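You operate a simulated robot arm through the tools that you are given. There is no shell and no other tool.

Carry out the task below with a simulated two-armed robot. There is one attempt and no reset: what you move stays moved.

## Task
Hold the mount holder on the rim of the plate steady with one hand and flip the clamp of the mount holder the other way with the other.

Only the result counts: the job must be done as asked and must still hold three seconds after the hand-in. Knocking over, shifting, dropping, spilling or breaking anything else fails it.

## Robot
Two 7-joint arms with two-finger parallel grippers on one trunk, on a base that drives. Base frame: it is fixed to the floor where the robot stands at the start and does not move with it; the origin is under the middle of the robot, x ahead of it, y to its left, z up. Units: mm, degrees, N and s.
The left shoulder is at the start at [60, 143, 978], the right one opposite. With the tool pointing down near the work surface each hand reaches from about 100 to 600 mm from the robot's upright axis, wherever it stands, measured 20 degrees to its own side. Places, roughly: clamp of the mount holder [-1000, -2500, 1100]; mount holder [-1000, -2500, 1000]. Payload 1.57 kg a hand.
The TCP of each hand is the grasp point between the finger pads, 30 mm short of the fingertips. In the tool frame z runs along the fingers and y along their closing line. Largest opening 110 mm; finger width 24, thickness 12; the body of the gripper, 48 by 112 mm, starts 78 mm behind the TCP.
Orientation is told as [roll, pitch, yaw] about the base's x, y, z axes, in that order, counted from this pose: with the fingers straight down and closing along the base's y, the tool's x points along the base's -x, its y along +y and its z along -z.

## Interface
- The arms move only by the tool play_rows. It takes "left_motion", "right_motion" or both (then of equal length, played together; a hand with none holds still); each is a list of rows, each an object of numbers (a shift or turn left out is 0, a gripper value left out holds the last): "x", "y", "z": the shift along the base's x, y, z in mm; "rx", "ry", "rz": the turn, a rotation vector about the base's x, y, z in degrees; "fingers": the gripper command, from -1 (fully open) to 1 (shut), values between in proportion. In form: [{"x": .., "y": .., "z": .., "rx": .., "ry": .., "rz": .., "fingers": ..}, ...]. A call has 1 to 20 rows; each row is the pose to reach, as a shift and turn from the pose commanded when the call began. A row lasts 0.2 s, in which the tool goes at most 50 mm and 8.6 degrees; a call with a longer step from one row to the next is refused whole, and so is a gripper value outside its range. A pose out of reach is approached as far as the arm can. The call stops where the force on the tool passes 40 N (or 10 N more than at its start, if that is more) or the arm is blocked; 0.2 s more then pass. The fingers move at their own pace (about 45 mm/s each) and stop on an object; they squeeze with about 41 N. The grip force told is the motor's: it shows also when the fingers shut on nothing. Time passes only in rows, and 0.2 s behind the last, so rows that repeat a pose let the fingers close. It gives the time, the measured TCP pose, the force on the tool (base axes), the opening and the grip force at its end, in the units of the frame above (readings bear some noise), with the torque about the TCP (base axes, N m) and any sound that the robot's microphone picked up, and new pictures: "pictures" is both (left out), scene, wrist or none (wrist: the cameras of the hands that moved).
- Cameras (640 x 400 px; columns grow to the right, rows downward): "scene" is now at [52.6, -9.8, 1596.6]; the picture's right is [-0.13, -0.99, 0.00], its down [-0.67, 0.09, -0.74] and it looks along [0.73, -0.10, -0.68] (base axes); focal length 249 px, centre (320, 200). "left" rides on the left gripper at [70, -16, -141] in its tool frame; the picture's right is [0.23, 0.97, 0.00], its down [-0.85, 0.20, -0.48] and it looks along [-0.47, 0.11, 0.88] (tool axes); focal length 222 px, centre (320, 200). "right" rides on the right gripper at [70, 16, -141] in its tool frame; the picture's right is [-0.23, 0.97, 0.00], its down [-0.86, -0.20, -0.48] and it looks along [-0.47, -0.11, 0.88] (tool axes); focal length 222 px, centre (320, 200). There is no depth. A picture from a camera that has moved, and an enlarged one, comes with that camera's place and axes in the base frame and with its lens.
- lift_body(by): slides the trunk up (or, below 0, down) by that many mm; the arms and the scene camera ride with it, the base frame stays. It gives what a move gives, with no picture.
- drive_base(legs): drives the robot by 1 to 6 legs, each [ahead, left, turn to the left] in mm, mm and degrees, along the robot's own axes; the way and the turn of a leg run together, so that a leg with both is an arc; at most 1500 mm and 180 degrees a leg. The arms and the cameras ride along, it lands a little off, and it stops where it bumps. It gives what a move gives, and a new picture of the scene camera.
- head_to(pan, tilt): turns the head with the scene camera to pan (to the left, within 86 degrees either way) and tilt (down, from -29 to 69), counted from straight ahead of the robot. It gives what a move gives, and a new picture of the scene camera.
- inspect(camera, box): a new picture of the part [left, top, right, bottom] of that camera's present view, enlarged. It takes no simulated time.
- close_job(): hands the job in; it is judged then, once.

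Nothing tells you exact positions but the pictures and the camera data. Unless the task says otherwise, let go and move clear before handing in.

The tools are called as a command line: name --argument value ..., lists and objects as JSON in quotes. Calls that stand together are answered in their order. play_rows: Moves the arms, as the interface text tells. Its arguments: {"type":"object","properties":{"left_motion":{"type":"array"},"right_motion":{"type":"array"},"pictures":{"type":"string","enum":["both","scene","wrist","none"]}},"required":[]} The other tools are called the same way: lift_body (by) slides the trunk up or down; drive_base (legs) drives the base; head_to (pan, tilt) turns the head that bears the scene camera; inspect (camera, box) takes an enlarged picture of a part of a camera's view; close_job () hands the job in.

At the start:

```text
time: 0.0
left_tcp_pos: [466.9, 194.7, 1109.9]
left_tcp_rot: [0.0, 0.0, -0.1]
left_ft_force: [0.6, -0.7, -0.2]
left_wrist_torque: [-0.01, -0.03, 0.0]
left_opening: 109.9
left_grip_force: 0.1
right_tcp_pos: [503.5, -172.2, 1148.8]
right_tcp_rot: [0.1, 0.0, 0.0]
right_ft_force: [-0.1, 0.6, -0.1]
right_wrist_torque: [-0.01, 0.03, 0.0]
right_opening: 109.9
right_grip_force: 0.0
trunk travel left (down, up): [-577.0, 13.0]
robot x, y, heading: [0.1, 0.4, -0.1]
head pan, tilt: [-7.7, 42.5]
```

scene: 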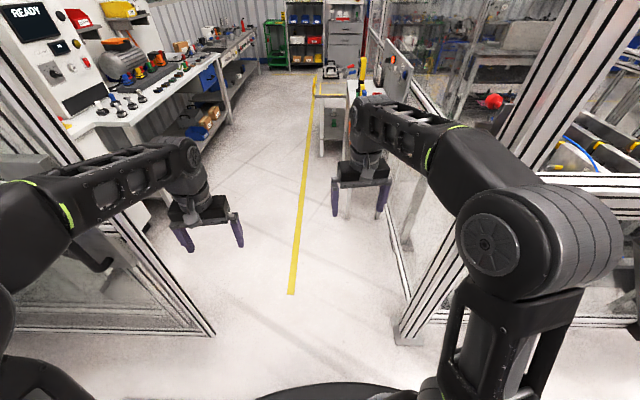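
right: 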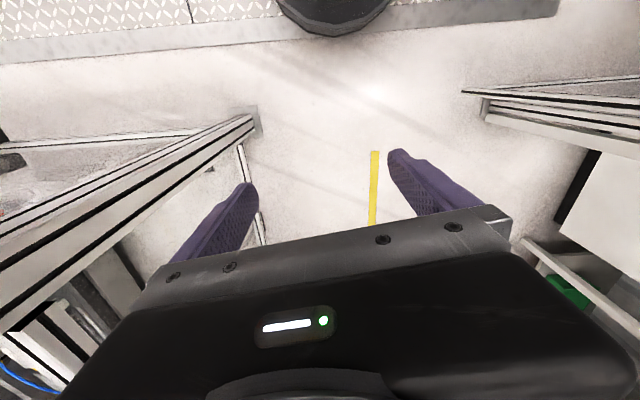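
left: 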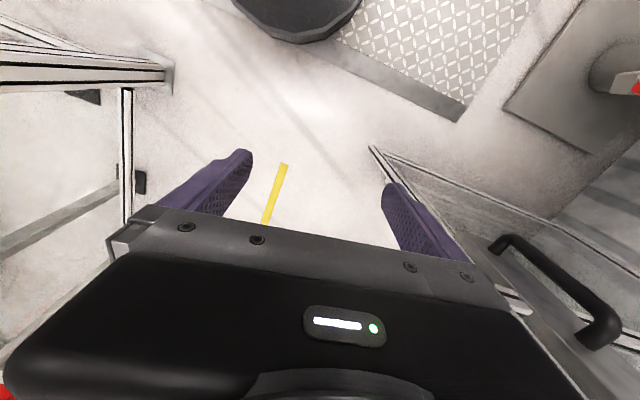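

The robot stands in an aisle looking into a workshop. The mount holder is told to be behind and to the right, at about [-1000, -2500, 1000], so I first turn the head to look that way.

head_to --pan -86 --tilt 20

head_to --pan 86 --tilt 20

head_to --pan 0 --tilt 69

```text
time: 1.5
left_tcp_pos: [466.8, 195.5, 1111.1]
left_tcp_rot: [0.0, 0.1, 0.0]
left_ft_force: [-0.3, -0.9, 0.6]
left_wrist_torque: [0.01, 0.0, 0.02]
left_opening: 110.1
left_grip_force: 0.1
right_tcp_pos: [503.8, -172.0, 1149.9]
right_tcp_rot: [0.1, 0.0, 0.0]
right_ft_force: [0.5, -0.1, 1.4]
right_wrist_torque: [-0.03, -0.04, -0.01]
right_opening: 110.3
right_grip_force: 0.0
trunk travel left (down, up): [-577.0, 13.0]
robot x, y, heading: [1.9, -1.9, 0.2]
head pan, tilt: [-85.9, 20.0]
camera scene: at [-23.2, -91.6, 1631.7], right [-1.0, -0.07, 0.0], down [-0.02, 0.34, -0.94], along [0.07, -0.94, -0.34], focal length 249 px, centre (320, 200)
```

scene: 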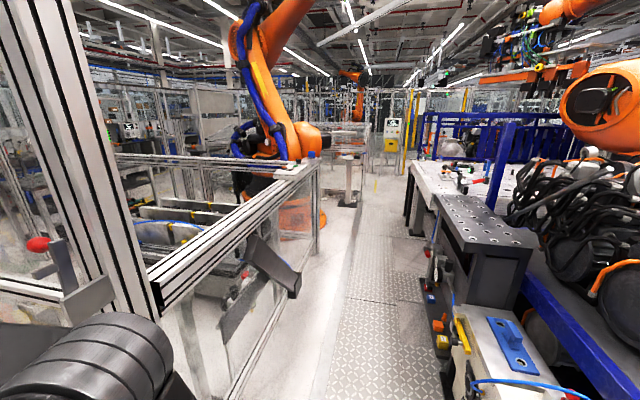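

```text
time: 4.1
left_tcp_pos: [466.4, 195.2, 1109.8]
left_tcp_rot: [-0.1, 0.0, 0.1]
left_ft_force: [0.2, -0.5, 0.3]
left_wrist_torque: [0.0, -0.01, -0.01]
left_opening: 110.0
left_grip_force: 0.0
right_tcp_pos: [504.5, -172.0, 1150.7]
right_tcp_rot: [0.1, 0.0, -0.1]
right_ft_force: [0.0, -0.1, 0.2]
right_wrist_torque: [0.0, 0.02, 0.01]
right_opening: 110.0
right_grip_force: 0.0
trunk travel left (down, up): [-577.0, 13.0]
robot x, y, heading: [2.6, 0.5, 0.0]
head pan, tilt: [85.9, 20.0]
camera scene: at [-23.2, 94.2, 1631.7], right [1.0, -0.07, 0.0], down [-0.02, -0.34, -0.94], along [0.07, 0.94, -0.34], focal length 249 px, centre (320, 200)
```

scene: 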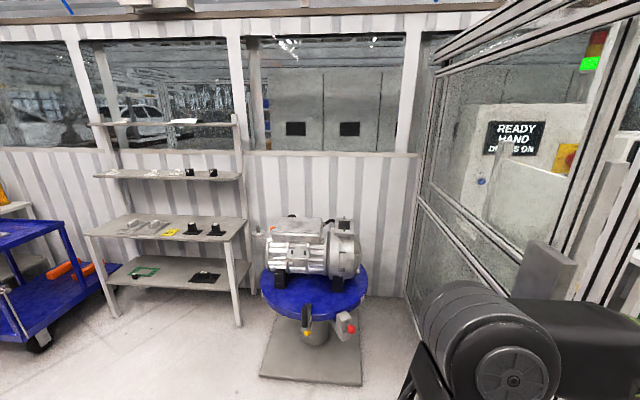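

```text
time: 5.7
left_tcp_pos: [466.5, 195.6, 1109.9]
left_tcp_rot: [0.0, 0.0, -0.1]
left_ft_force: [-0.4, 1.5, -0.7]
left_wrist_torque: [-0.01, 0.03, -0.01]
left_opening: 110.0
left_grip_force: 0.1
right_tcp_pos: [503.5, -173.9, 1149.6]
right_tcp_rot: [-0.1, -0.2, 0.0]
right_ft_force: [-1.0, 0.1, -0.3]
right_wrist_torque: [0.01, 0.0, 0.0]
right_opening: 110.1
right_grip_force: 0.0
trunk travel left (down, up): [-577.0, 13.0]
robot x, y, heading: [-0.7, 1.2, 0.2]
head pan, tilt: [0.0, 68.8]
camera scene: at [26.1, 1.4, 1564.2], right [0.0, -1.0, 0.0], down [-0.93, 0.0, -0.36], along [0.36, 0.0, -0.93], focal length 249 px, centre (320, 200)
```

scene: 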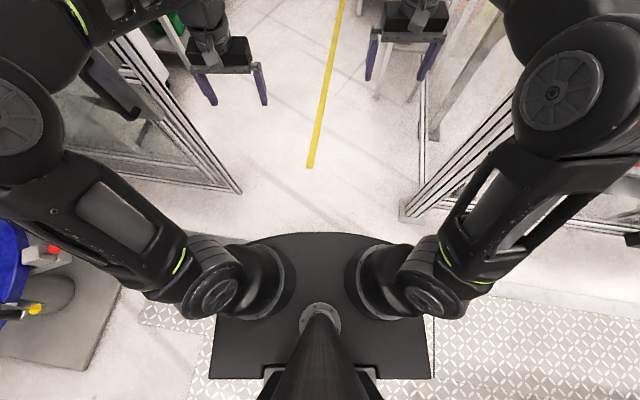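

The right-hand view shows a walkway with a workbench on its right side. The target should be near pixel (440,180) there, so I look again that way, enlarged.

head_to --pan -86 --tilt 25

inspect --camera "scene" --box '[380, 80, 540, 200]'

inspect --camera "scene" --box '[300, 150, 640, 400]'

```text
time: 7.3
left_tcp_pos: [468.1, 194.8, 1110.3]
left_tcp_rot: [-0.1, 0.0, 0.0]
left_ft_force: [-0.3, -0.2, 0.3]
left_wrist_torque: [-0.04, -0.02, 0.0]
left_opening: 109.9
left_grip_force: 0.2
right_tcp_pos: [502.8, -172.0, 1149.2]
right_tcp_rot: [0.0, -0.1, 0.0]
right_ft_force: [-0.9, 0.0, 0.5]
right_wrist_torque: [-0.01, -0.01, -0.03]
right_opening: 110.1
right_grip_force: 0.0
trunk travel left (down, up): [-577.0, 13.0]
robot x, y, heading: [2.1, -0.4, 0.1]
head pan, tilt: [-85.9, 25.0]
camera scene: at [-23.3, -90.6, 1623.6], right [-1.0, -0.07, 0.0], down [-0.03, 0.42, -0.91], along [0.06, -0.9, -0.42], focal length 249 px, centre (320, 200)
```

scene: 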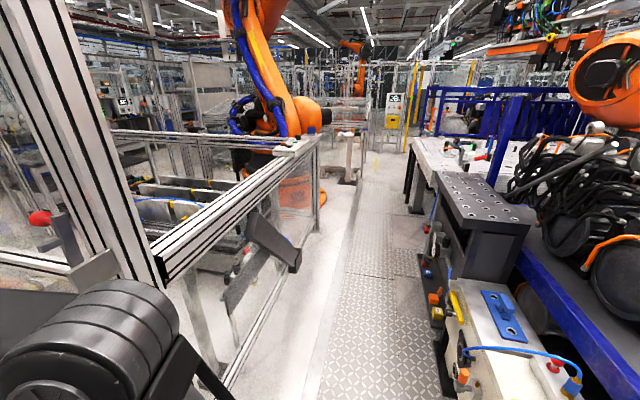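

```text
3.33 times, centred on (460, 140) of scene
camera zoom: at [-23.3, -90.6, 1623.6], right [-1.0, -0.07, 0.0], down [-0.03, 0.42, -0.91], along [0.06, -0.9, -0.42], focal length 831 px, centre (-147, 400)
```

zoom: 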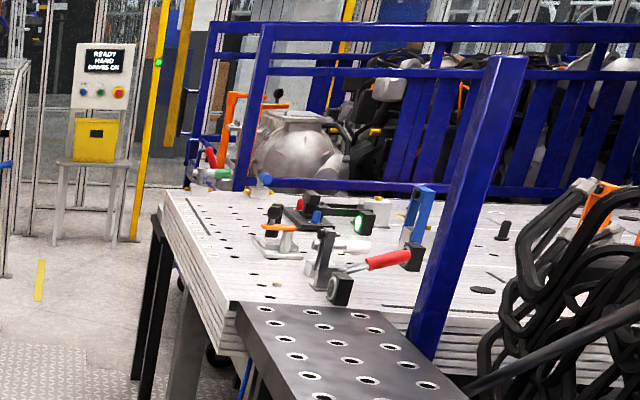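

```text
1.60 times, centred on (470, 275) of scene
camera zoom: at [-23.3, -90.6, 1623.6], right [-1.0, -0.07, 0.0], down [-0.03, 0.42, -0.91], along [0.06, -0.9, -0.42], focal length 399 px, centre (80, 80)
```

zoom: 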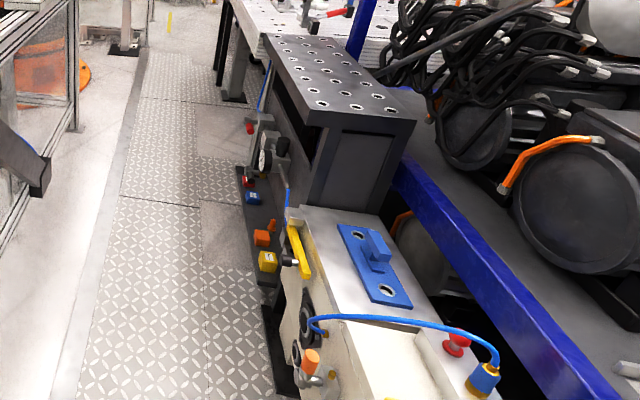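

The table with clamps and posts stands on the right side of the walkway. I turn the robot to face along the walkway and look ahead before driving.

drive_base --legs '[[0, 0, -60]]'

head_to --pan -40 --tilt 35

```text
time: 10.4
left_tcp_pos: [400.4, -310.1, 1109.9]
left_tcp_rot: [0.0, 0.0, -60.4]
left_ft_force: [0.3, -0.3, -0.1]
left_wrist_torque: [-0.02, 0.02, 0.03]
left_opening: 110.1
left_grip_force: 0.1
right_tcp_pos: [98.8, -523.9, 1149.2]
right_tcp_rot: [0.0, 0.0, -60.3]
right_ft_force: [0.5, -0.1, 0.4]
right_wrist_torque: [0.01, 0.01, -0.02]
right_opening: 110.2
right_grip_force: 0.1
trunk travel left (down, up): [-577.0, 13.0]
robot x, y, heading: [-0.9, -2.8, -60.5]
head pan, tilt: [-85.9, 25.0]
camera scene: at [-91.6, -23.9, 1623.6], right [-0.55, 0.83, 0.0], down [0.35, 0.23, -0.91], along [-0.75, -0.5, -0.42], focal length 249 px, centre (320, 200)
```

scene: 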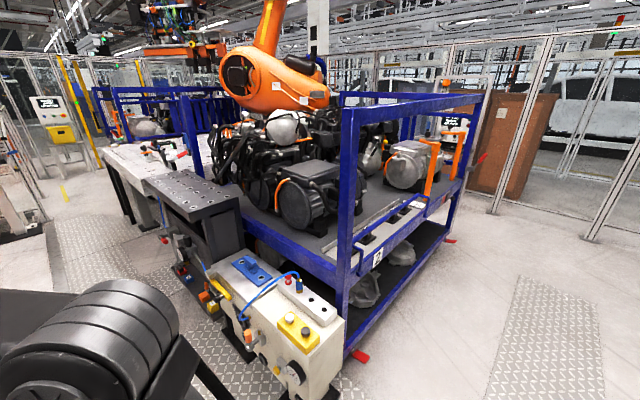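

```text
time: 11.5
left_tcp_pos: [400.2, -310.3, 1110.0]
left_tcp_rot: [0.0, 0.0, -60.4]
left_ft_force: [0.1, 0.1, -0.4]
left_wrist_torque: [-0.01, 0.01, -0.04]
left_opening: 110.1
left_grip_force: 0.0
right_tcp_pos: [99.6, -523.6, 1150.2]
right_tcp_rot: [0.0, -0.1, -60.4]
right_ft_force: [-0.4, 0.7, 0.2]
right_wrist_torque: [0.01, -0.04, 0.01]
right_opening: 110.1
right_grip_force: 0.0
trunk travel left (down, up): [-577.0, 13.0]
robot x, y, heading: [3.8, -1.6, -60.5]
head pan, tilt: [-40.0, 35.0]
camera scene: at [-30.7, -59.3, 1607.9], right [-0.98, 0.18, 0.0], down [0.1, 0.56, -0.82], along [-0.15, -0.81, -0.57], focal length 249 px, centre (320, 200)
```

scene: 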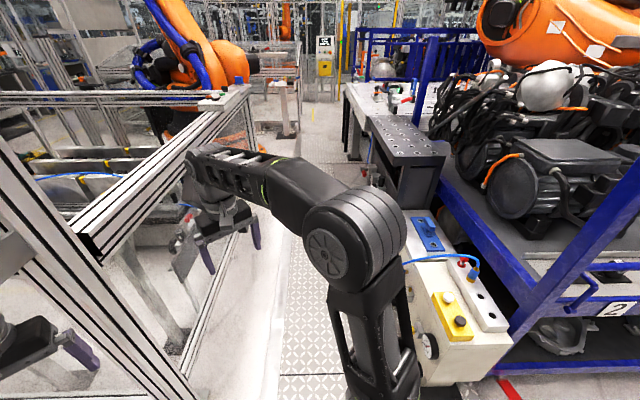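

The walkway runs about 8° off the -y axis, between the aluminium fence on the left and the machine on the right. I turn to face along it and shift to its middle.

drive_base --legs '[[0, 0, -38], [0, -140, 0]]'

head_to --pan 0 --tilt 30

```text
time: 14.6
left_tcp_pos: [-17.8, -470.5, 1110.3]
left_tcp_rot: [0.1, 0.0, -98.9]
left_ft_force: [0.9, 0.7, 0.4]
left_wrist_torque: [-0.04, -0.07, -0.01]
left_opening: 109.9
left_grip_force: 0.1
right_tcp_pos: [-385.7, -449.0, 1149.0]
right_tcp_rot: [0.1, -0.1, -98.9]
right_ft_force: [-0.2, 1.4, 0.1]
right_wrist_torque: [0.0, -0.03, 0.01]
right_opening: 109.9
right_grip_force: 0.1
trunk travel left (down, up): [-577.0, 13.0]
robot x, y, heading: [-137.5, 24.5, -98.9]
head pan, tilt: [-40.0, 35.0]
camera scene: at [-201.1, -5.7, 1607.8], right [-0.66, 0.75, 0.0], down [0.43, 0.38, -0.82], along [-0.62, -0.54, -0.57], focal length 249 px, centre (320, 200)
```

scene: 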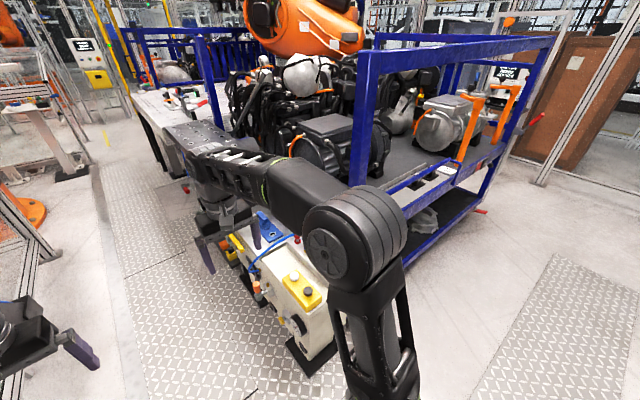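

```text
time: 15.7
left_tcp_pos: [-16.8, -469.6, 1109.5]
left_tcp_rot: [0.0, 0.0, -98.7]
left_ft_force: [0.1, 0.5, -0.9]
left_wrist_torque: [-0.02, 0.0, 0.02]
left_opening: 109.9
left_grip_force: 0.1
right_tcp_pos: [-384.8, -449.6, 1150.0]
right_tcp_rot: [0.0, -0.1, -98.8]
right_ft_force: [-0.1, 0.0, -0.2]
right_wrist_torque: [0.03, 0.0, 0.03]
right_opening: 110.5
right_grip_force: 0.0
trunk travel left (down, up): [-577.0, 13.0]
robot x, y, heading: [-136.2, 19.0, -98.7]
head pan, tilt: [0.0, 30.0]
camera scene: at [-146.7, -37.4, 1615.6], right [-0.99, 0.15, 0.0], down [0.08, 0.49, -0.87], along [-0.13, -0.86, -0.5], focal length 249 px, centre (320, 200)
```

scene: 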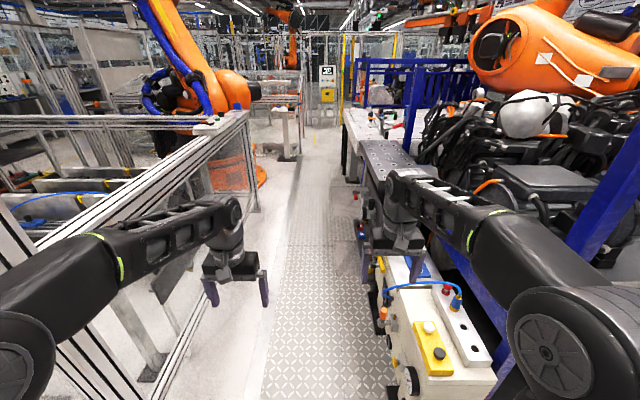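

The way ahead looks open. Before driving I check the left side of the walkway for parts sticking out from the fence.

head_to --pan 20 --tilt 45

head_to --pan -25 --tilt 45

```text
time: 16.5
left_tcp_pos: [-15.3, -469.7, 1110.4]
left_tcp_rot: [0.0, 0.0, -98.8]
left_ft_force: [-0.3, -0.3, 0.4]
left_wrist_torque: [0.0, 0.02, -0.04]
left_opening: 110.1
left_grip_force: 0.1
right_tcp_pos: [-384.8, -451.0, 1149.9]
right_tcp_rot: [0.0, -0.1, -98.9]
right_ft_force: [-0.2, 0.4, 0.9]
right_wrist_torque: [-0.01, 0.0, -0.01]
right_opening: 109.9
right_grip_force: 0.0
trunk travel left (down, up): [-577.0, 13.0]
robot x, y, heading: [-137.7, 23.6, -98.8]
head pan, tilt: [20.0, 45.0]
camera scene: at [-117.2, -27.8, 1593.1], right [-0.98, -0.19, 0.0], down [-0.14, 0.69, -0.71], along [0.14, -0.69, -0.71], focal length 249 px, centre (320, 200)
```

scene: 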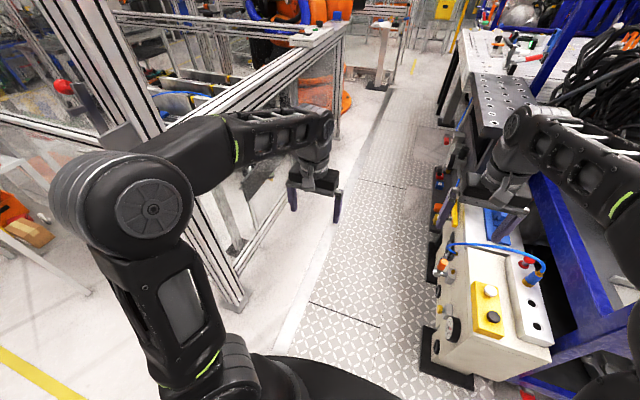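

```text
time: 17.6
left_tcp_pos: [-16.1, -470.3, 1110.3]
left_tcp_rot: [0.0, -0.1, -98.7]
left_ft_force: [0.2, -0.2, 0.5]
left_wrist_torque: [0.0, 0.0, -0.04]
left_opening: 109.8
left_grip_force: 0.2
right_tcp_pos: [-384.0, -450.2, 1149.8]
right_tcp_rot: [0.0, 0.0, -98.8]
right_ft_force: [-0.4, 0.3, 0.5]
right_wrist_torque: [-0.02, -0.01, -0.01]
right_opening: 110.0
right_grip_force: 0.0
trunk travel left (down, up): [-577.0, 13.0]
robot x, y, heading: [-135.7, 21.4, -98.7]
head pan, tilt: [-25.0, 45.0]
camera scene: at [-178.1, -15.6, 1593.0], right [-0.83, 0.56, 0.0], down [0.39, 0.59, -0.71], along [-0.39, -0.59, -0.71], focal length 249 px, centre (320, 200)
```

scene: 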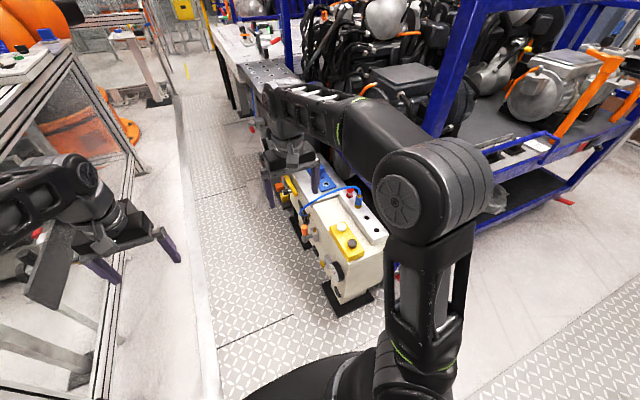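

I take an enlarged look at the fence side behind the left arm.

head_to --pan 10 --tilt 40

inspect --camera "scene" --box '[140, 60, 420, 300]'

inspect --camera "left" --box '[0, 0, 640, 400]'

inspect --camera "right" --box '[0, 0, 640, 400]'

```text
time: 18.6
left_tcp_pos: [-16.2, -469.5, 1109.4]
left_tcp_rot: [-0.1, 0.0, -98.7]
left_ft_force: [0.5, -0.2, -0.3]
left_wrist_torque: [0.01, 0.03, 0.01]
left_opening: 109.9
left_grip_force: 0.0
right_tcp_pos: [-384.4, -449.8, 1149.3]
right_tcp_rot: [0.0, -0.1, -98.8]
right_ft_force: [-0.6, -1.1, -0.5]
right_wrist_torque: [0.01, -0.04, 0.01]
right_opening: 109.8
right_grip_force: 0.0
trunk travel left (down, up): [-577.0, 13.0]
robot x, y, heading: [-140.8, 18.5, -98.7]
head pan, tilt: [10.0, 40.0]
camera scene: at [-131.2, -33.0, 1600.3], right [-1.0, -0.02, 0.0], down [-0.01, 0.64, -0.77], along [0.02, -0.77, -0.64], focal length 249 px, centre (320, 200)
```

scene: 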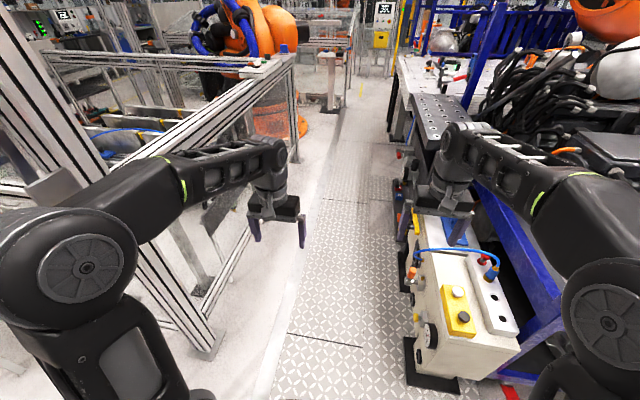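

```text
1.67 times, centred on (280, 180) of scene
camera zoom: at [-131.2, -33.0, 1600.3], right [-1.0, -0.02, 0.0], down [-0.01, 0.64, -0.77], along [0.02, -0.77, -0.64], focal length 416 px, centre (387, 233)
```

zoom: 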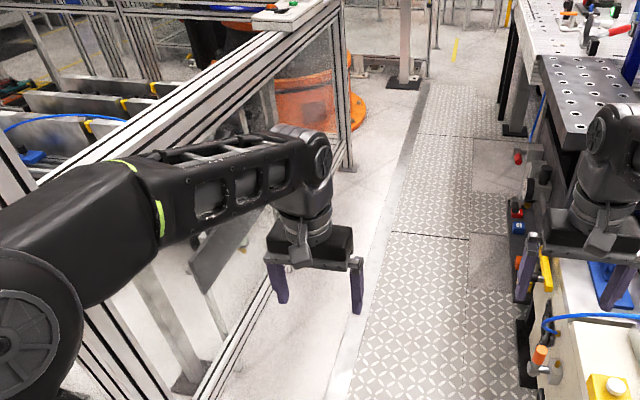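

```text
1.00 times, centred on (320, 200) of left (not enlarged: the box is as wide or as high as the picture)
camera zoom: at [-22.7, -398.3, 1251.0], right [1.0, 0.08, 0.0], down [0.07, -0.88, 0.48], along [0.04, -0.48, -0.88], focal length 222 px, centre (320, 200)
```

zoom: 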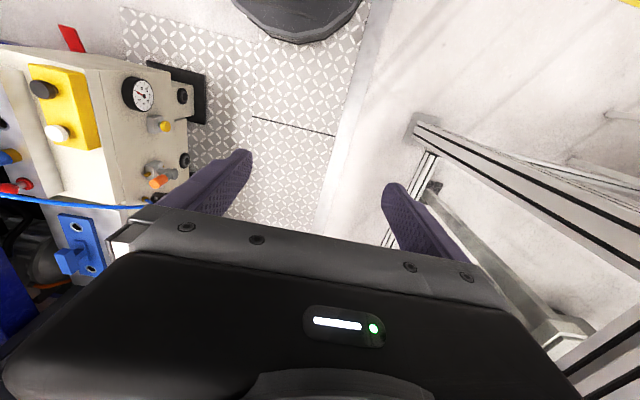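

```text
1.00 times, centred on (320, 200) of right (not enlarged: the box is as wide or as high as the picture)
camera zoom: at [-357.6, -384.3, 1290.3], right [0.93, -0.37, 0.0], down [-0.33, -0.81, 0.48], along [-0.18, -0.44, -0.88], focal length 222 px, centre (320, 200)
```

zoom: 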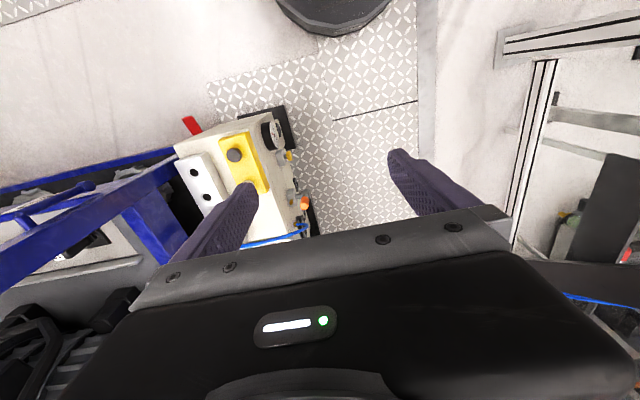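

The fence parts stay in the fence's own plane and the base is compact, about 300 mm radius. I drive 1500 mm ahead, easing slightly left.

drive_base --legs '[[700, 110, 0], [800, 20, 0]]'

head_to --pan -45 --tilt 30

```text
time: 26.5
left_tcp_pos: [-116.1, -1984.0, 1109.4]
left_tcp_rot: [0.0, 0.0, -98.4]
left_ft_force: [0.4, -0.2, 0.4]
left_wrist_torque: [0.0, -0.01, 0.04]
left_opening: 110.3
left_grip_force: 0.1
right_tcp_pos: [-485.9, -1965.6, 1150.3]
right_tcp_rot: [0.0, 0.0, -98.6]
right_ft_force: [-0.1, -0.5, -0.4]
right_wrist_torque: [0.02, 0.04, -0.02]
right_opening: 109.9
right_grip_force: 0.1
trunk travel left (down, up): [-577.0, 13.0]
robot x, y, heading: [-240.1, -1489.7, -98.1]
head pan, tilt: [10.0, 40.0]
camera scene: at [-234.7, -1548.0, 1600.3], right [-1.0, -0.03, 0.0], down [-0.02, 0.64, -0.77], along [0.02, -0.77, -0.64], focal length 249 px, centre (320, 200)
```

scene: 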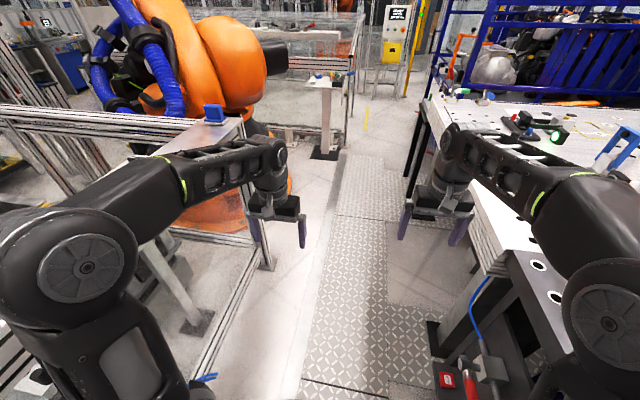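

```text
time: 27.7
left_tcp_pos: [-116.9, -1985.1, 1109.8]
left_tcp_rot: [-0.1, 0.0, -98.4]
left_ft_force: [0.6, 0.4, 0.2]
left_wrist_torque: [-0.01, 0.02, 0.0]
left_opening: 110.2
left_grip_force: 0.0
right_tcp_pos: [-485.2, -1966.0, 1149.6]
right_tcp_rot: [0.0, 0.0, -98.5]
right_ft_force: [-0.5, -0.1, 0.6]
right_wrist_torque: [-0.02, -0.02, -0.01]
right_opening: 109.9
right_grip_force: 0.0
trunk travel left (down, up): [-577.0, 13.0]
robot x, y, heading: [-240.3, -1488.5, -98.7]
head pan, tilt: [-45.0, 30.0]
camera scene: at [-309.5, -1516.3, 1615.6], right [-0.6, 0.8, 0.0], down [0.4, 0.3, -0.87], along [-0.7, -0.52, -0.5], focal length 249 px, centre (320, 200)
```

scene: 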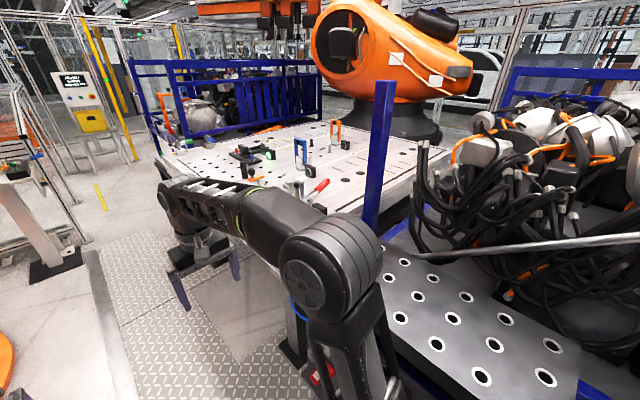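

inspect --camera "scene" --box '[150, 100, 370, 240]'

head_to --pan -30 --tilt 20

inspect --camera "scene" --box '[220, 100, 500, 280]'

```text
2.86 times, centred on (260, 170) of scene
camera zoom: at [-309.5, -1516.3, 1615.6], right [-0.6, 0.8, 0.0], down [0.4, 0.3, -0.87], along [-0.7, -0.52, -0.5], focal length 712 px, centre (491, 286)
```

zoom: 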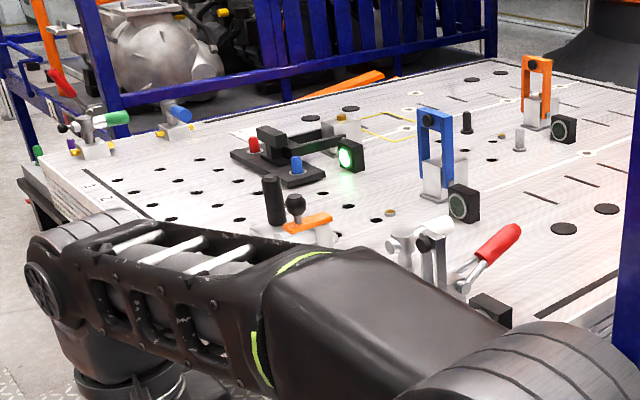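

```text
time: 28.5
left_tcp_pos: [-116.4, -1983.7, 1109.4]
left_tcp_rot: [0.0, 0.0, -98.4]
left_ft_force: [0.4, -0.2, 0.3]
left_wrist_torque: [-0.03, 0.01, -0.04]
left_opening: 110.0
left_grip_force: 0.1
right_tcp_pos: [-485.9, -1966.7, 1149.6]
right_tcp_rot: [0.0, -0.1, -98.5]
right_ft_force: [-0.1, 0.5, -0.2]
right_wrist_torque: [0.0, 0.0, 0.01]
right_opening: 110.3
right_grip_force: 0.1
trunk travel left (down, up): [-577.0, 13.0]
robot x, y, heading: [-243.7, -1494.4, -98.3]
head pan, tilt: [-30.0, 20.0]
camera scene: at [-294.9, -1535.3, 1631.7], right [-0.78, 0.62, 0.0], down [0.21, 0.27, -0.94], along [-0.58, -0.74, -0.34], focal length 249 px, centre (320, 200)
```

scene: 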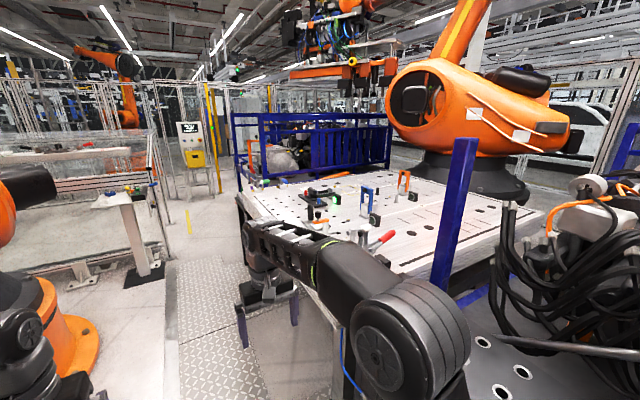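

```text
2.22 times, centred on (360, 190) of scene
camera zoom: at [-294.9, -1535.3, 1631.7], right [-0.78, 0.62, 0.0], down [0.21, 0.27, -0.94], along [-0.58, -0.74, -0.34], focal length 554 px, centre (231, 222)
```

zoom: 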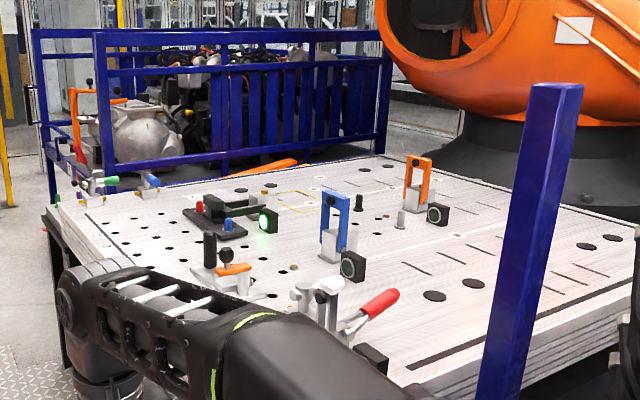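

The item closest to the told place is the one with an orange arm, black ball knob and black post. I triangulate it to about [-1120, -2580, 1017] near the table's aisle edge. I drive alongside it, then turn to face the table from a safe distance.

drive_base --legs '[[1150, 30, 0]]'

head_to --pan -80 --tilt 40

```text
time: 34.3
left_tcp_pos: [-253.8, -3125.0, 1110.5]
left_tcp_rot: [-0.1, -0.1, -98.5]
left_ft_force: [-0.1, -0.4, 0.3]
left_wrist_torque: [-0.01, 0.01, -0.02]
left_opening: 110.0
left_grip_force: 0.0
right_tcp_pos: [-622.3, -3107.9, 1150.0]
right_tcp_rot: [0.0, 0.0, -98.3]
right_ft_force: [0.6, 0.3, -0.4]
right_wrist_torque: [0.0, 0.0, -0.03]
right_opening: 110.1
right_grip_force: 0.0
trunk travel left (down, up): [-577.0, 13.0]
robot x, y, heading: [-379.4, -2632.3, -98.3]
head pan, tilt: [-30.0, 20.0]
camera scene: at [-432.6, -2676.5, 1631.7], right [-0.78, 0.62, 0.0], down [0.21, 0.27, -0.94], along [-0.58, -0.74, -0.34], focal length 249 px, centre (320, 200)
```

scene: 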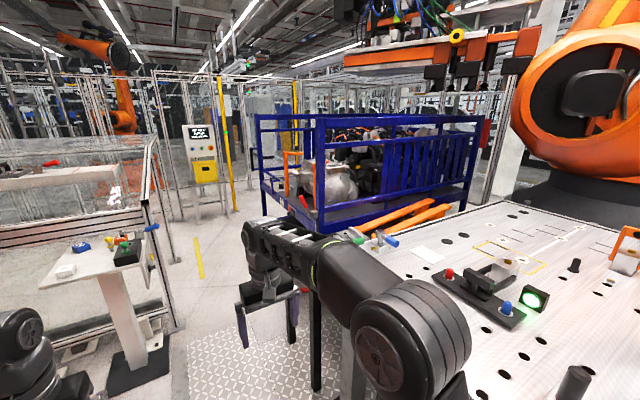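

```text
time: 35.5
left_tcp_pos: [-255.5, -3124.9, 1110.7]
left_tcp_rot: [0.1, 0.0, -98.4]
left_ft_force: [0.0, 0.0, -0.7]
left_wrist_torque: [-0.04, 0.0, 0.0]
left_opening: 110.1
left_grip_force: 0.1
right_tcp_pos: [-622.4, -3107.6, 1149.9]
right_tcp_rot: [0.0, -0.1, -98.4]
right_ft_force: [0.3, 0.6, -0.2]
right_wrist_torque: [-0.02, -0.01, 0.03]
right_opening: 109.8
right_grip_force: 0.1
trunk travel left (down, up): [-577.0, 13.0]
robot x, y, heading: [-381.0, -2638.6, -98.6]
head pan, tilt: [-80.0, 40.0]
camera scene: at [-459.7, -2605.5, 1600.3], right [-0.03, 1.0, 0.0], down [0.64, 0.02, -0.77], along [-0.77, -0.02, -0.64], focal length 249 px, centre (320, 200)
```

scene: 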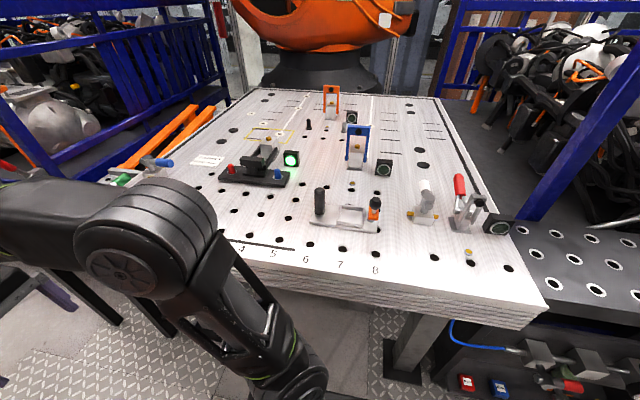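

inspect --camera "scene" --box '[270, 160, 430, 290]'

inspect --camera "scene" --box '[390, 150, 550, 280]'

inspect --camera "scene" --box '[200, 70, 420, 210]'

```text
3.08 times, centred on (350, 225) of scene
camera zoom: at [-459.7, -2605.5, 1600.3], right [-0.03, 1.0, 0.0], down [0.64, 0.02, -0.77], along [-0.77, -0.02, -0.64], focal length 767 px, centre (228, 123)
```

zoom: 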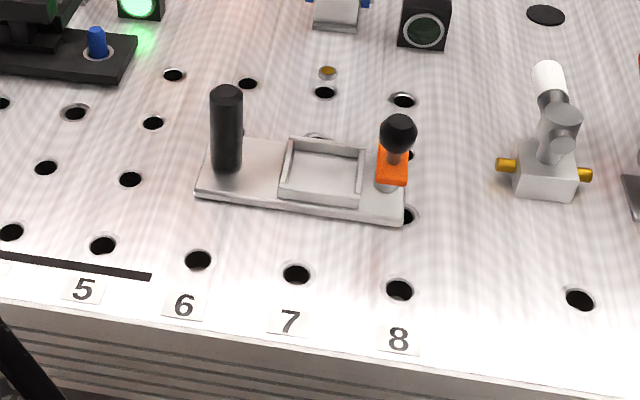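

```text
3.08 times, centred on (470, 215) of scene
camera zoom: at [-459.7, -2605.5, 1600.3], right [-0.03, 1.0, 0.0], down [0.64, 0.02, -0.77], along [-0.77, -0.02, -0.64], focal length 767 px, centre (-142, 154)
```

zoom: 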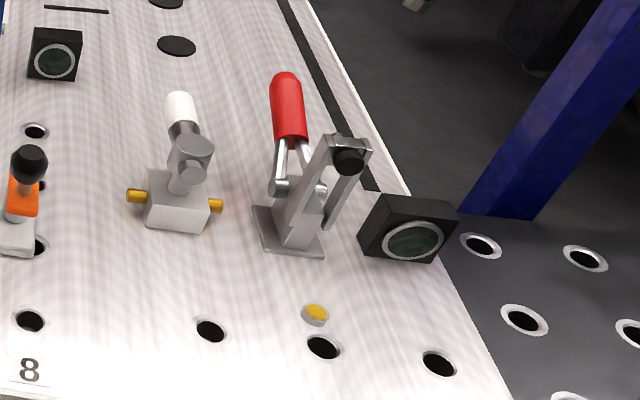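

```text
2.86 times, centred on (310, 140) of scene
camera zoom: at [-459.7, -2605.5, 1600.3], right [-0.03, 1.0, 0.0], down [0.64, 0.02, -0.77], along [-0.77, -0.02, -0.64], focal length 712 px, centre (349, 371)
```

zoom: 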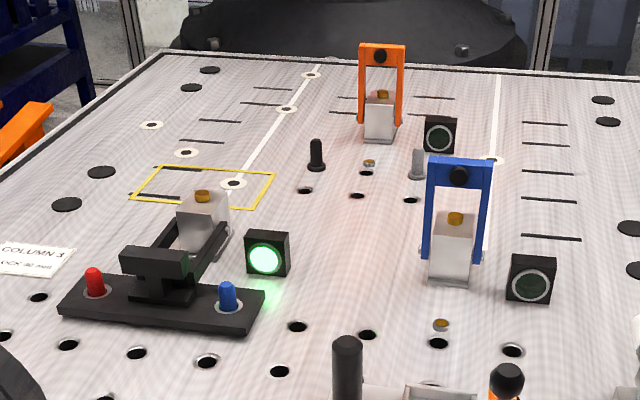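

The holder is a flat base with a black post at its left end and an orange lever with a black ball knob at its right end, at about [-1024, -2458, 1088]. Before turning towards it I check the free space on the left.

head_to --pan 60 --tilt 45

head_to --pan -60 --tilt 60

```text
time: 37.7
left_tcp_pos: [-254.1, -3125.0, 1109.9]
left_tcp_rot: [0.0, 0.1, -98.4]
left_ft_force: [0.3, 0.1, -0.2]
left_wrist_torque: [0.01, 0.03, 0.0]
left_opening: 109.9
left_grip_force: 0.0
right_tcp_pos: [-623.1, -3107.5, 1149.9]
right_tcp_rot: [0.0, -0.1, -98.4]
right_ft_force: [-0.3, 0.0, 0.2]
right_wrist_torque: [0.0, 0.0, 0.01]
right_opening: 110.1
right_grip_force: 0.0
trunk travel left (down, up): [-577.0, 13.0]
robot x, y, heading: [-377.8, -2634.8, -98.3]
head pan, tilt: [60.0, 45.0]
camera scene: at [-311.0, -2653.6, 1593.0], right [-0.62, -0.78, 0.0], down [-0.55, 0.44, -0.71], along [0.55, -0.44, -0.71], focal length 249 px, centre (320, 200)
```

scene: 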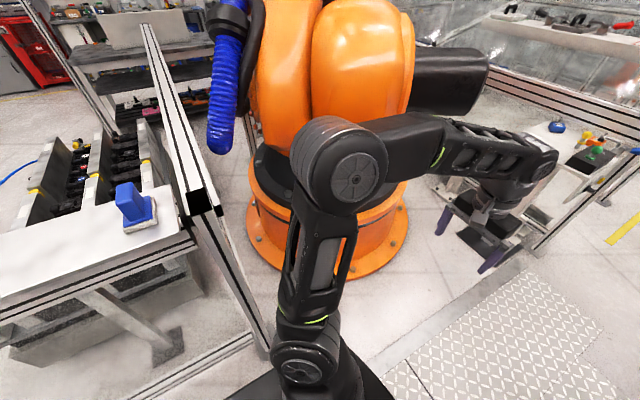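

```text
time: 39.7
left_tcp_pos: [-254.3, -3124.3, 1109.9]
left_tcp_rot: [0.0, 0.0, -98.4]
left_ft_force: [0.1, 0.4, 0.6]
left_wrist_torque: [0.01, -0.04, -0.04]
left_opening: 109.8
left_grip_force: 0.0
right_tcp_pos: [-621.8, -3107.3, 1150.2]
right_tcp_rot: [0.1, -0.1, -98.4]
right_ft_force: [-0.1, -0.2, -0.8]
right_wrist_torque: [0.04, 0.0, 0.0]
right_opening: 110.0
right_grip_force: 0.0
trunk travel left (down, up): [-577.0, 13.0]
robot x, y, heading: [-381.2, -2632.9, -98.3]
head pan, tilt: [-60.0, 60.0]
camera scene: at [-436.6, -2627.7, 1573.6], right [-0.37, 0.93, 0.0], down [0.8, 0.32, -0.5], along [-0.46, -0.18, -0.87], focal length 249 px, centre (320, 200)
```

scene: 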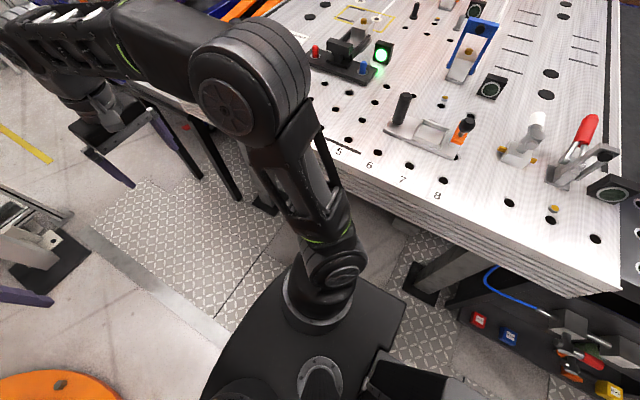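

There is room to turn right. The right elbow sits at z≈1260 and sweeps about 550 mm out, while the holder is about 670 mm away. I turn halfway first and check.

drive_base --legs '[[0, 0, -45]]'

head_to --pan -20 --tilt 50

```text
time: 42.2
left_tcp_pos: [-637.1, -3069.9, 1110.4]
left_tcp_rot: [0.0, -0.1, -143.3]
left_ft_force: [0.7, -0.5, 0.5]
left_wrist_torque: [0.0, 0.0, -0.01]
left_opening: 109.9
left_grip_force: 0.1
right_tcp_pos: [-884.8, -2798.1, 1149.0]
right_tcp_rot: [0.0, -0.1, -143.3]
right_ft_force: [0.0, 0.7, 0.6]
right_wrist_torque: [0.01, 0.01, -0.01]
right_opening: 110.0
right_grip_force: 0.1
trunk travel left (down, up): [-577.0, 13.0]
robot x, y, heading: [-378.0, -2633.4, -143.5]
head pan, tilt: [-60.0, 60.0]
camera scene: at [-416.5, -2588.2, 1573.6], right [0.4, 0.92, 0.0], down [0.8, -0.34, -0.5], along [-0.46, 0.2, -0.87], focal length 249 px, centre (320, 200)
```

scene: 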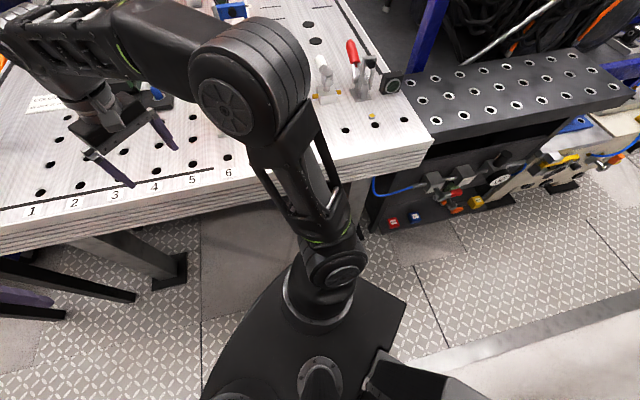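

```text
time: 43.3
left_tcp_pos: [-638.0, -3070.2, 1110.1]
left_tcp_rot: [-0.1, 0.1, -143.3]
left_ft_force: [-0.1, -0.5, 0.5]
left_wrist_torque: [0.01, -0.01, 0.01]
left_opening: 110.1
left_grip_force: 0.0
right_tcp_pos: [-886.2, -2798.1, 1150.2]
right_tcp_rot: [0.1, -0.1, -143.3]
right_ft_force: [-0.1, -0.1, -0.3]
right_wrist_torque: [0.01, -0.01, -0.02]
right_opening: 110.1
right_grip_force: 0.0
trunk travel left (down, up): [-577.0, 13.0]
robot x, y, heading: [-378.4, -2632.4, -143.4]
head pan, tilt: [-20.0, 50.0]
camera scene: at [-428.9, -2636.8, 1586.1], right [-0.29, 0.96, 0.0], down [0.73, 0.22, -0.64], along [-0.62, -0.18, -0.77], focal length 249 px, centre (320, 200)
```

scene: 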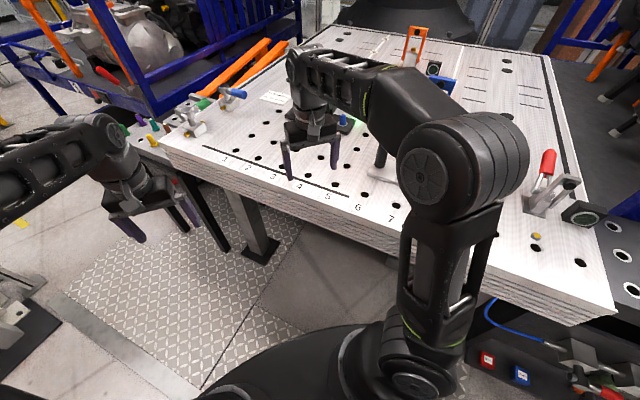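

Clear so far; the right hand passes above the table edge well away from the black post. I finish the turn.

drive_base --legs '[[0, 0, -45]]'

head_to --pan 0 --tilt 50

inspect --camera "scene" --box '[220, 80, 420, 230]'

```text
time: 45.8
left_tcp_pos: [-870.6, -2755.3, 1110.5]
left_tcp_rot: [0.0, -0.1, 171.3]
left_ft_force: [0.2, -0.4, 0.0]
left_wrist_torque: [0.03, 0.01, -0.03]
left_opening: 110.0
left_grip_force: 0.1
right_tcp_pos: [-851.9, -2387.4, 1148.9]
right_tcp_rot: [0.0, 0.0, 171.4]
right_ft_force: [-0.1, 1.1, -0.5]
right_wrist_torque: [0.01, -0.01, 0.0]
right_opening: 109.9
right_grip_force: 0.1
trunk travel left (down, up): [-577.0, 13.0]
robot x, y, heading: [-379.2, -2632.2, 171.2]
head pan, tilt: [-20.0, 50.0]
camera scene: at [-417.1, -2599.9, 1586.1], right [0.48, 0.88, 0.0], down [0.67, -0.37, -0.64], along [-0.56, 0.31, -0.77], focal length 249 px, centre (320, 200)
```

scene: 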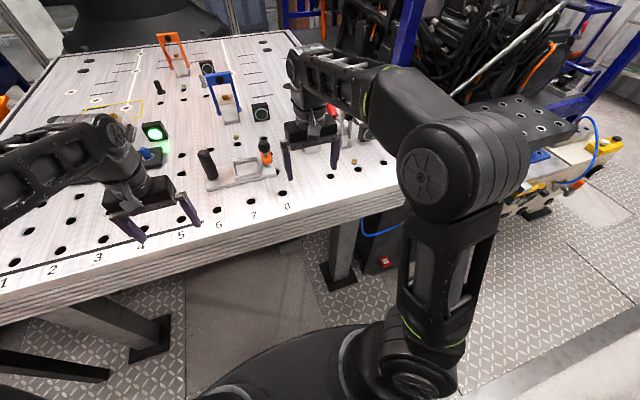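

```text
time: 46.6
left_tcp_pos: [-870.1, -2756.4, 1109.9]
left_tcp_rot: [0.1, -0.1, 171.2]
left_ft_force: [-0.1, 1.1, 0.0]
left_wrist_torque: [-0.01, -0.03, 0.01]
left_opening: 110.1
left_grip_force: 0.0
right_tcp_pos: [-850.9, -2389.1, 1149.3]
right_tcp_rot: [0.0, -0.2, 171.4]
right_ft_force: [-0.4, -0.3, 0.1]
right_wrist_torque: [0.03, 0.01, 0.0]
right_opening: 110.0
right_grip_force: 0.1
trunk travel left (down, up): [-577.0, 13.0]
robot x, y, heading: [-380.6, -2634.0, 171.3]
head pan, tilt: [0.0, 50.0]
camera scene: at [-425.7, -2625.4, 1586.1], right [0.15, 0.99, 0.0], down [0.76, -0.12, -0.64], along [-0.64, 0.1, -0.77], focal length 249 px, centre (320, 200)
```

scene: 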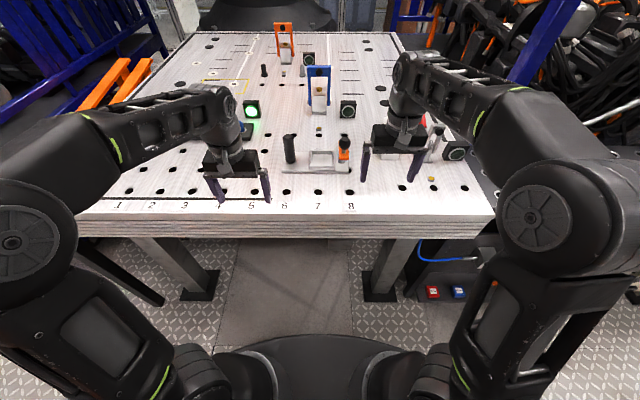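

```text
2.67 times, centred on (320, 155) of scene
camera zoom: at [-425.7, -2625.4, 1586.1], right [0.15, 0.99, 0.0], down [0.76, -0.12, -0.64], along [-0.64, 0.1, -0.77], focal length 665 px, centre (320, 320)
```

zoom: 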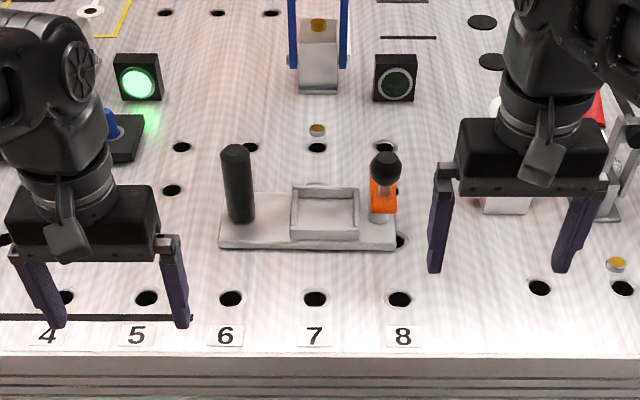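

I face the table with the holder straight ahead, about 670 mm away: black post on the left, orange clamp on the right. I pull both hands back 80 mm for clearance before driving closer.

play_rows --left_motion '[{"x": 20, "y": -3, "z": 10}, {"x": 50, "y": -8, "z": 20}, {"x": 79, "y": -12, "z": 30}, {"x": 79, "y": -12, "z": 30}]' --right_motion '[{"x": 20, "y": -3}, {"x": 50, "y": -8}, {"x": 79, "y": -12}, {"x": 79, "y": -12}]' --pictures "none"

drive_base --legs '[[150, 0, 0]]'

head_to --pan 0 --tilt 55

inspect --camera "scene" --box '[240, 80, 400, 180]'

inspect --camera "left" --box '[0, 0, 640, 400]'

inspect --camera "right" --box '[0, 0, 640, 400]'

```text
time: 47.6
left_tcp_pos: [-793.1, -2769.1, 1140.7]
left_tcp_rot: [0.0, 0.1, 171.3]
left_ft_force: [0.3, 0.1, -0.3]
left_wrist_torque: [0.01, -0.01, -0.02]
left_opening: 110.1
left_grip_force: 0.0
right_tcp_pos: [-772.7, -2398.5, 1148.5]
right_tcp_rot: [0.0, 0.1, 171.4]
right_ft_force: [-0.2, 0.0, -0.1]
right_wrist_torque: [0.01, -0.01, -0.02]
right_opening: 109.8
right_grip_force: 0.0
trunk travel left (down, up): [-577.0, 13.0]
robot x, y, heading: [-379.0, -2633.4, 171.3]
head pan, tilt: [0.0, 50.0]
```

```text
time: 49.0
left_tcp_pos: [-941.6, -2744.3, 1139.5]
left_tcp_rot: [-0.1, 0.1, 171.1]
left_ft_force: [-0.7, 0.2, 0.7]
left_wrist_torque: [0.02, -0.05, -0.01]
left_opening: 110.1
left_grip_force: 0.0
right_tcp_pos: [-921.8, -2374.5, 1147.9]
right_tcp_rot: [0.0, -0.1, 171.1]
right_ft_force: [-0.1, 0.0, 0.1]
right_wrist_torque: [0.0, -0.04, 0.03]
right_opening: 110.1
right_grip_force: 0.0
trunk travel left (down, up): [-577.0, 13.0]
robot x, y, heading: [-530.2, -2609.1, 171.3]
head pan, tilt: [0.0, 50.0]
camera scene: at [-575.4, -2602.2, 1586.1], right [0.15, 0.99, 0.0], down [0.76, -0.12, -0.64], along [-0.63, 0.1, -0.77], focal length 249 px, centre (320, 200)
```

scene: 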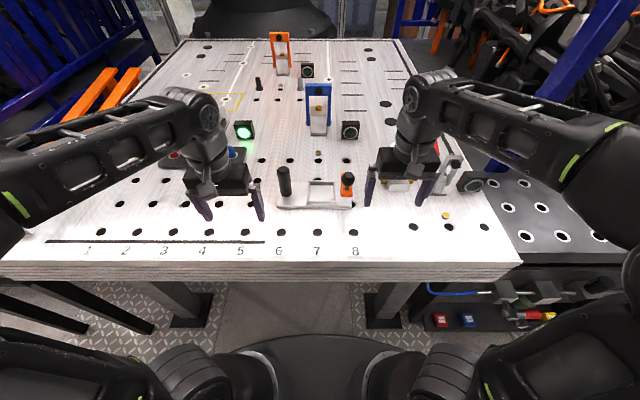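

```text
time: 49.6
left_tcp_pos: [-939.8, -2745.0, 1139.9]
left_tcp_rot: [0.0, 0.0, 171.1]
left_ft_force: [-0.4, 0.1, 0.1]
left_wrist_torque: [0.0, 0.04, 0.03]
left_opening: 110.1
left_grip_force: 0.0
right_tcp_pos: [-920.2, -2374.8, 1148.8]
right_tcp_rot: [0.1, -0.1, 171.0]
right_ft_force: [0.3, -0.1, -0.2]
right_wrist_torque: [0.02, 0.03, 0.01]
right_opening: 110.0
right_grip_force: 0.1
trunk travel left (down, up): [-577.0, 13.0]
robot x, y, heading: [-530.8, -2610.2, 171.1]
head pan, tilt: [0.0, 55.0]
camera scene: at [-568.3, -2603.3, 1579.7], right [0.15, 0.99, 0.0], down [0.81, -0.13, -0.57], along [-0.57, 0.09, -0.82], focal length 249 px, centre (320, 200)
```

scene: 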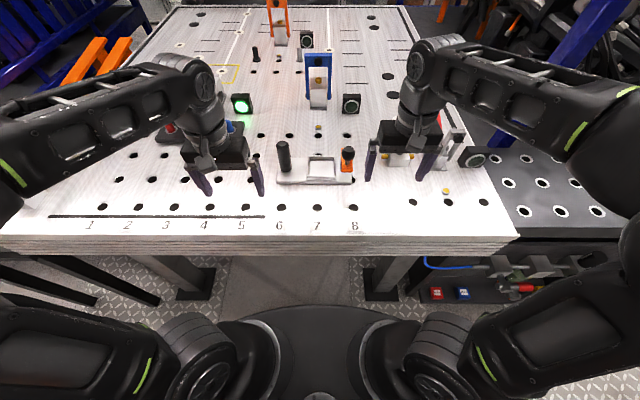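

```text
4.00 times, centred on (320, 130) of scene
camera zoom: at [-568.3, -2603.3, 1579.7], right [0.15, 0.99, 0.0], down [0.81, -0.13, -0.57], along [-0.57, 0.09, -0.82], focal length 997 px, centre (320, 480)
```

zoom: 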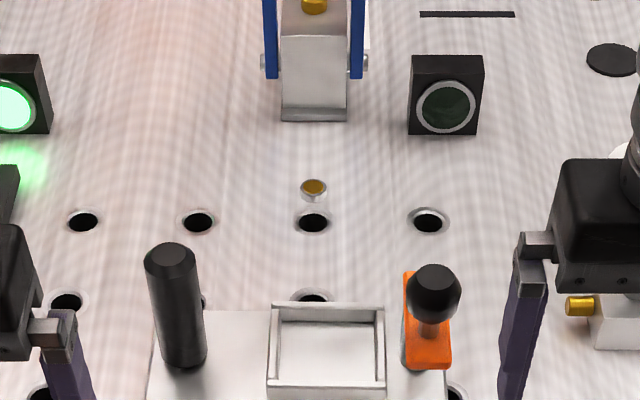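

```text
1.00 times, centred on (320, 200) of left (not enlarged: the box is as wide or as high as the picture)
camera zoom: at [-869.1, -2738.4, 1281.6], right [0.07, -1.0, 0.0], down [-0.88, -0.07, 0.48], along [-0.48, -0.04, -0.88], focal length 222 px, centre (320, 200)
```

zoom: 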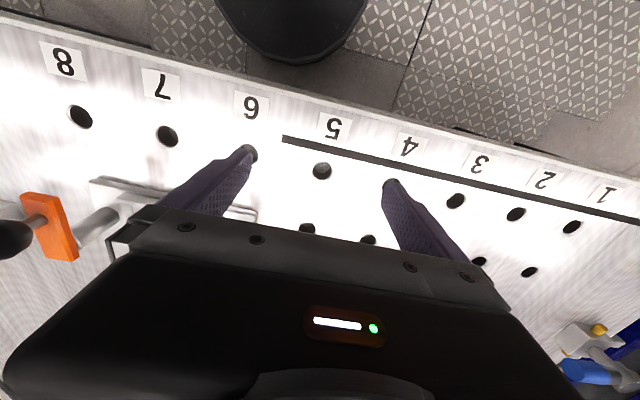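

```text
1.00 times, centred on (320, 200) of right (not enlarged: the box is as wide or as high as the picture)
camera zoom: at [-852.8, -2401.9, 1289.8], right [-0.38, -0.93, 0.0], down [-0.81, 0.33, 0.48], along [-0.44, 0.18, -0.88], focal length 222 px, centre (320, 200)
```

zoom: 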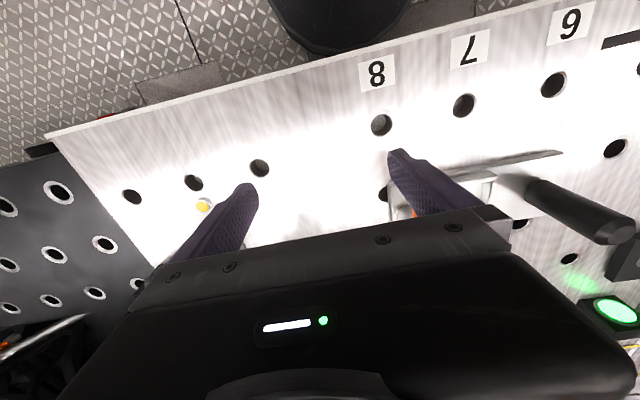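

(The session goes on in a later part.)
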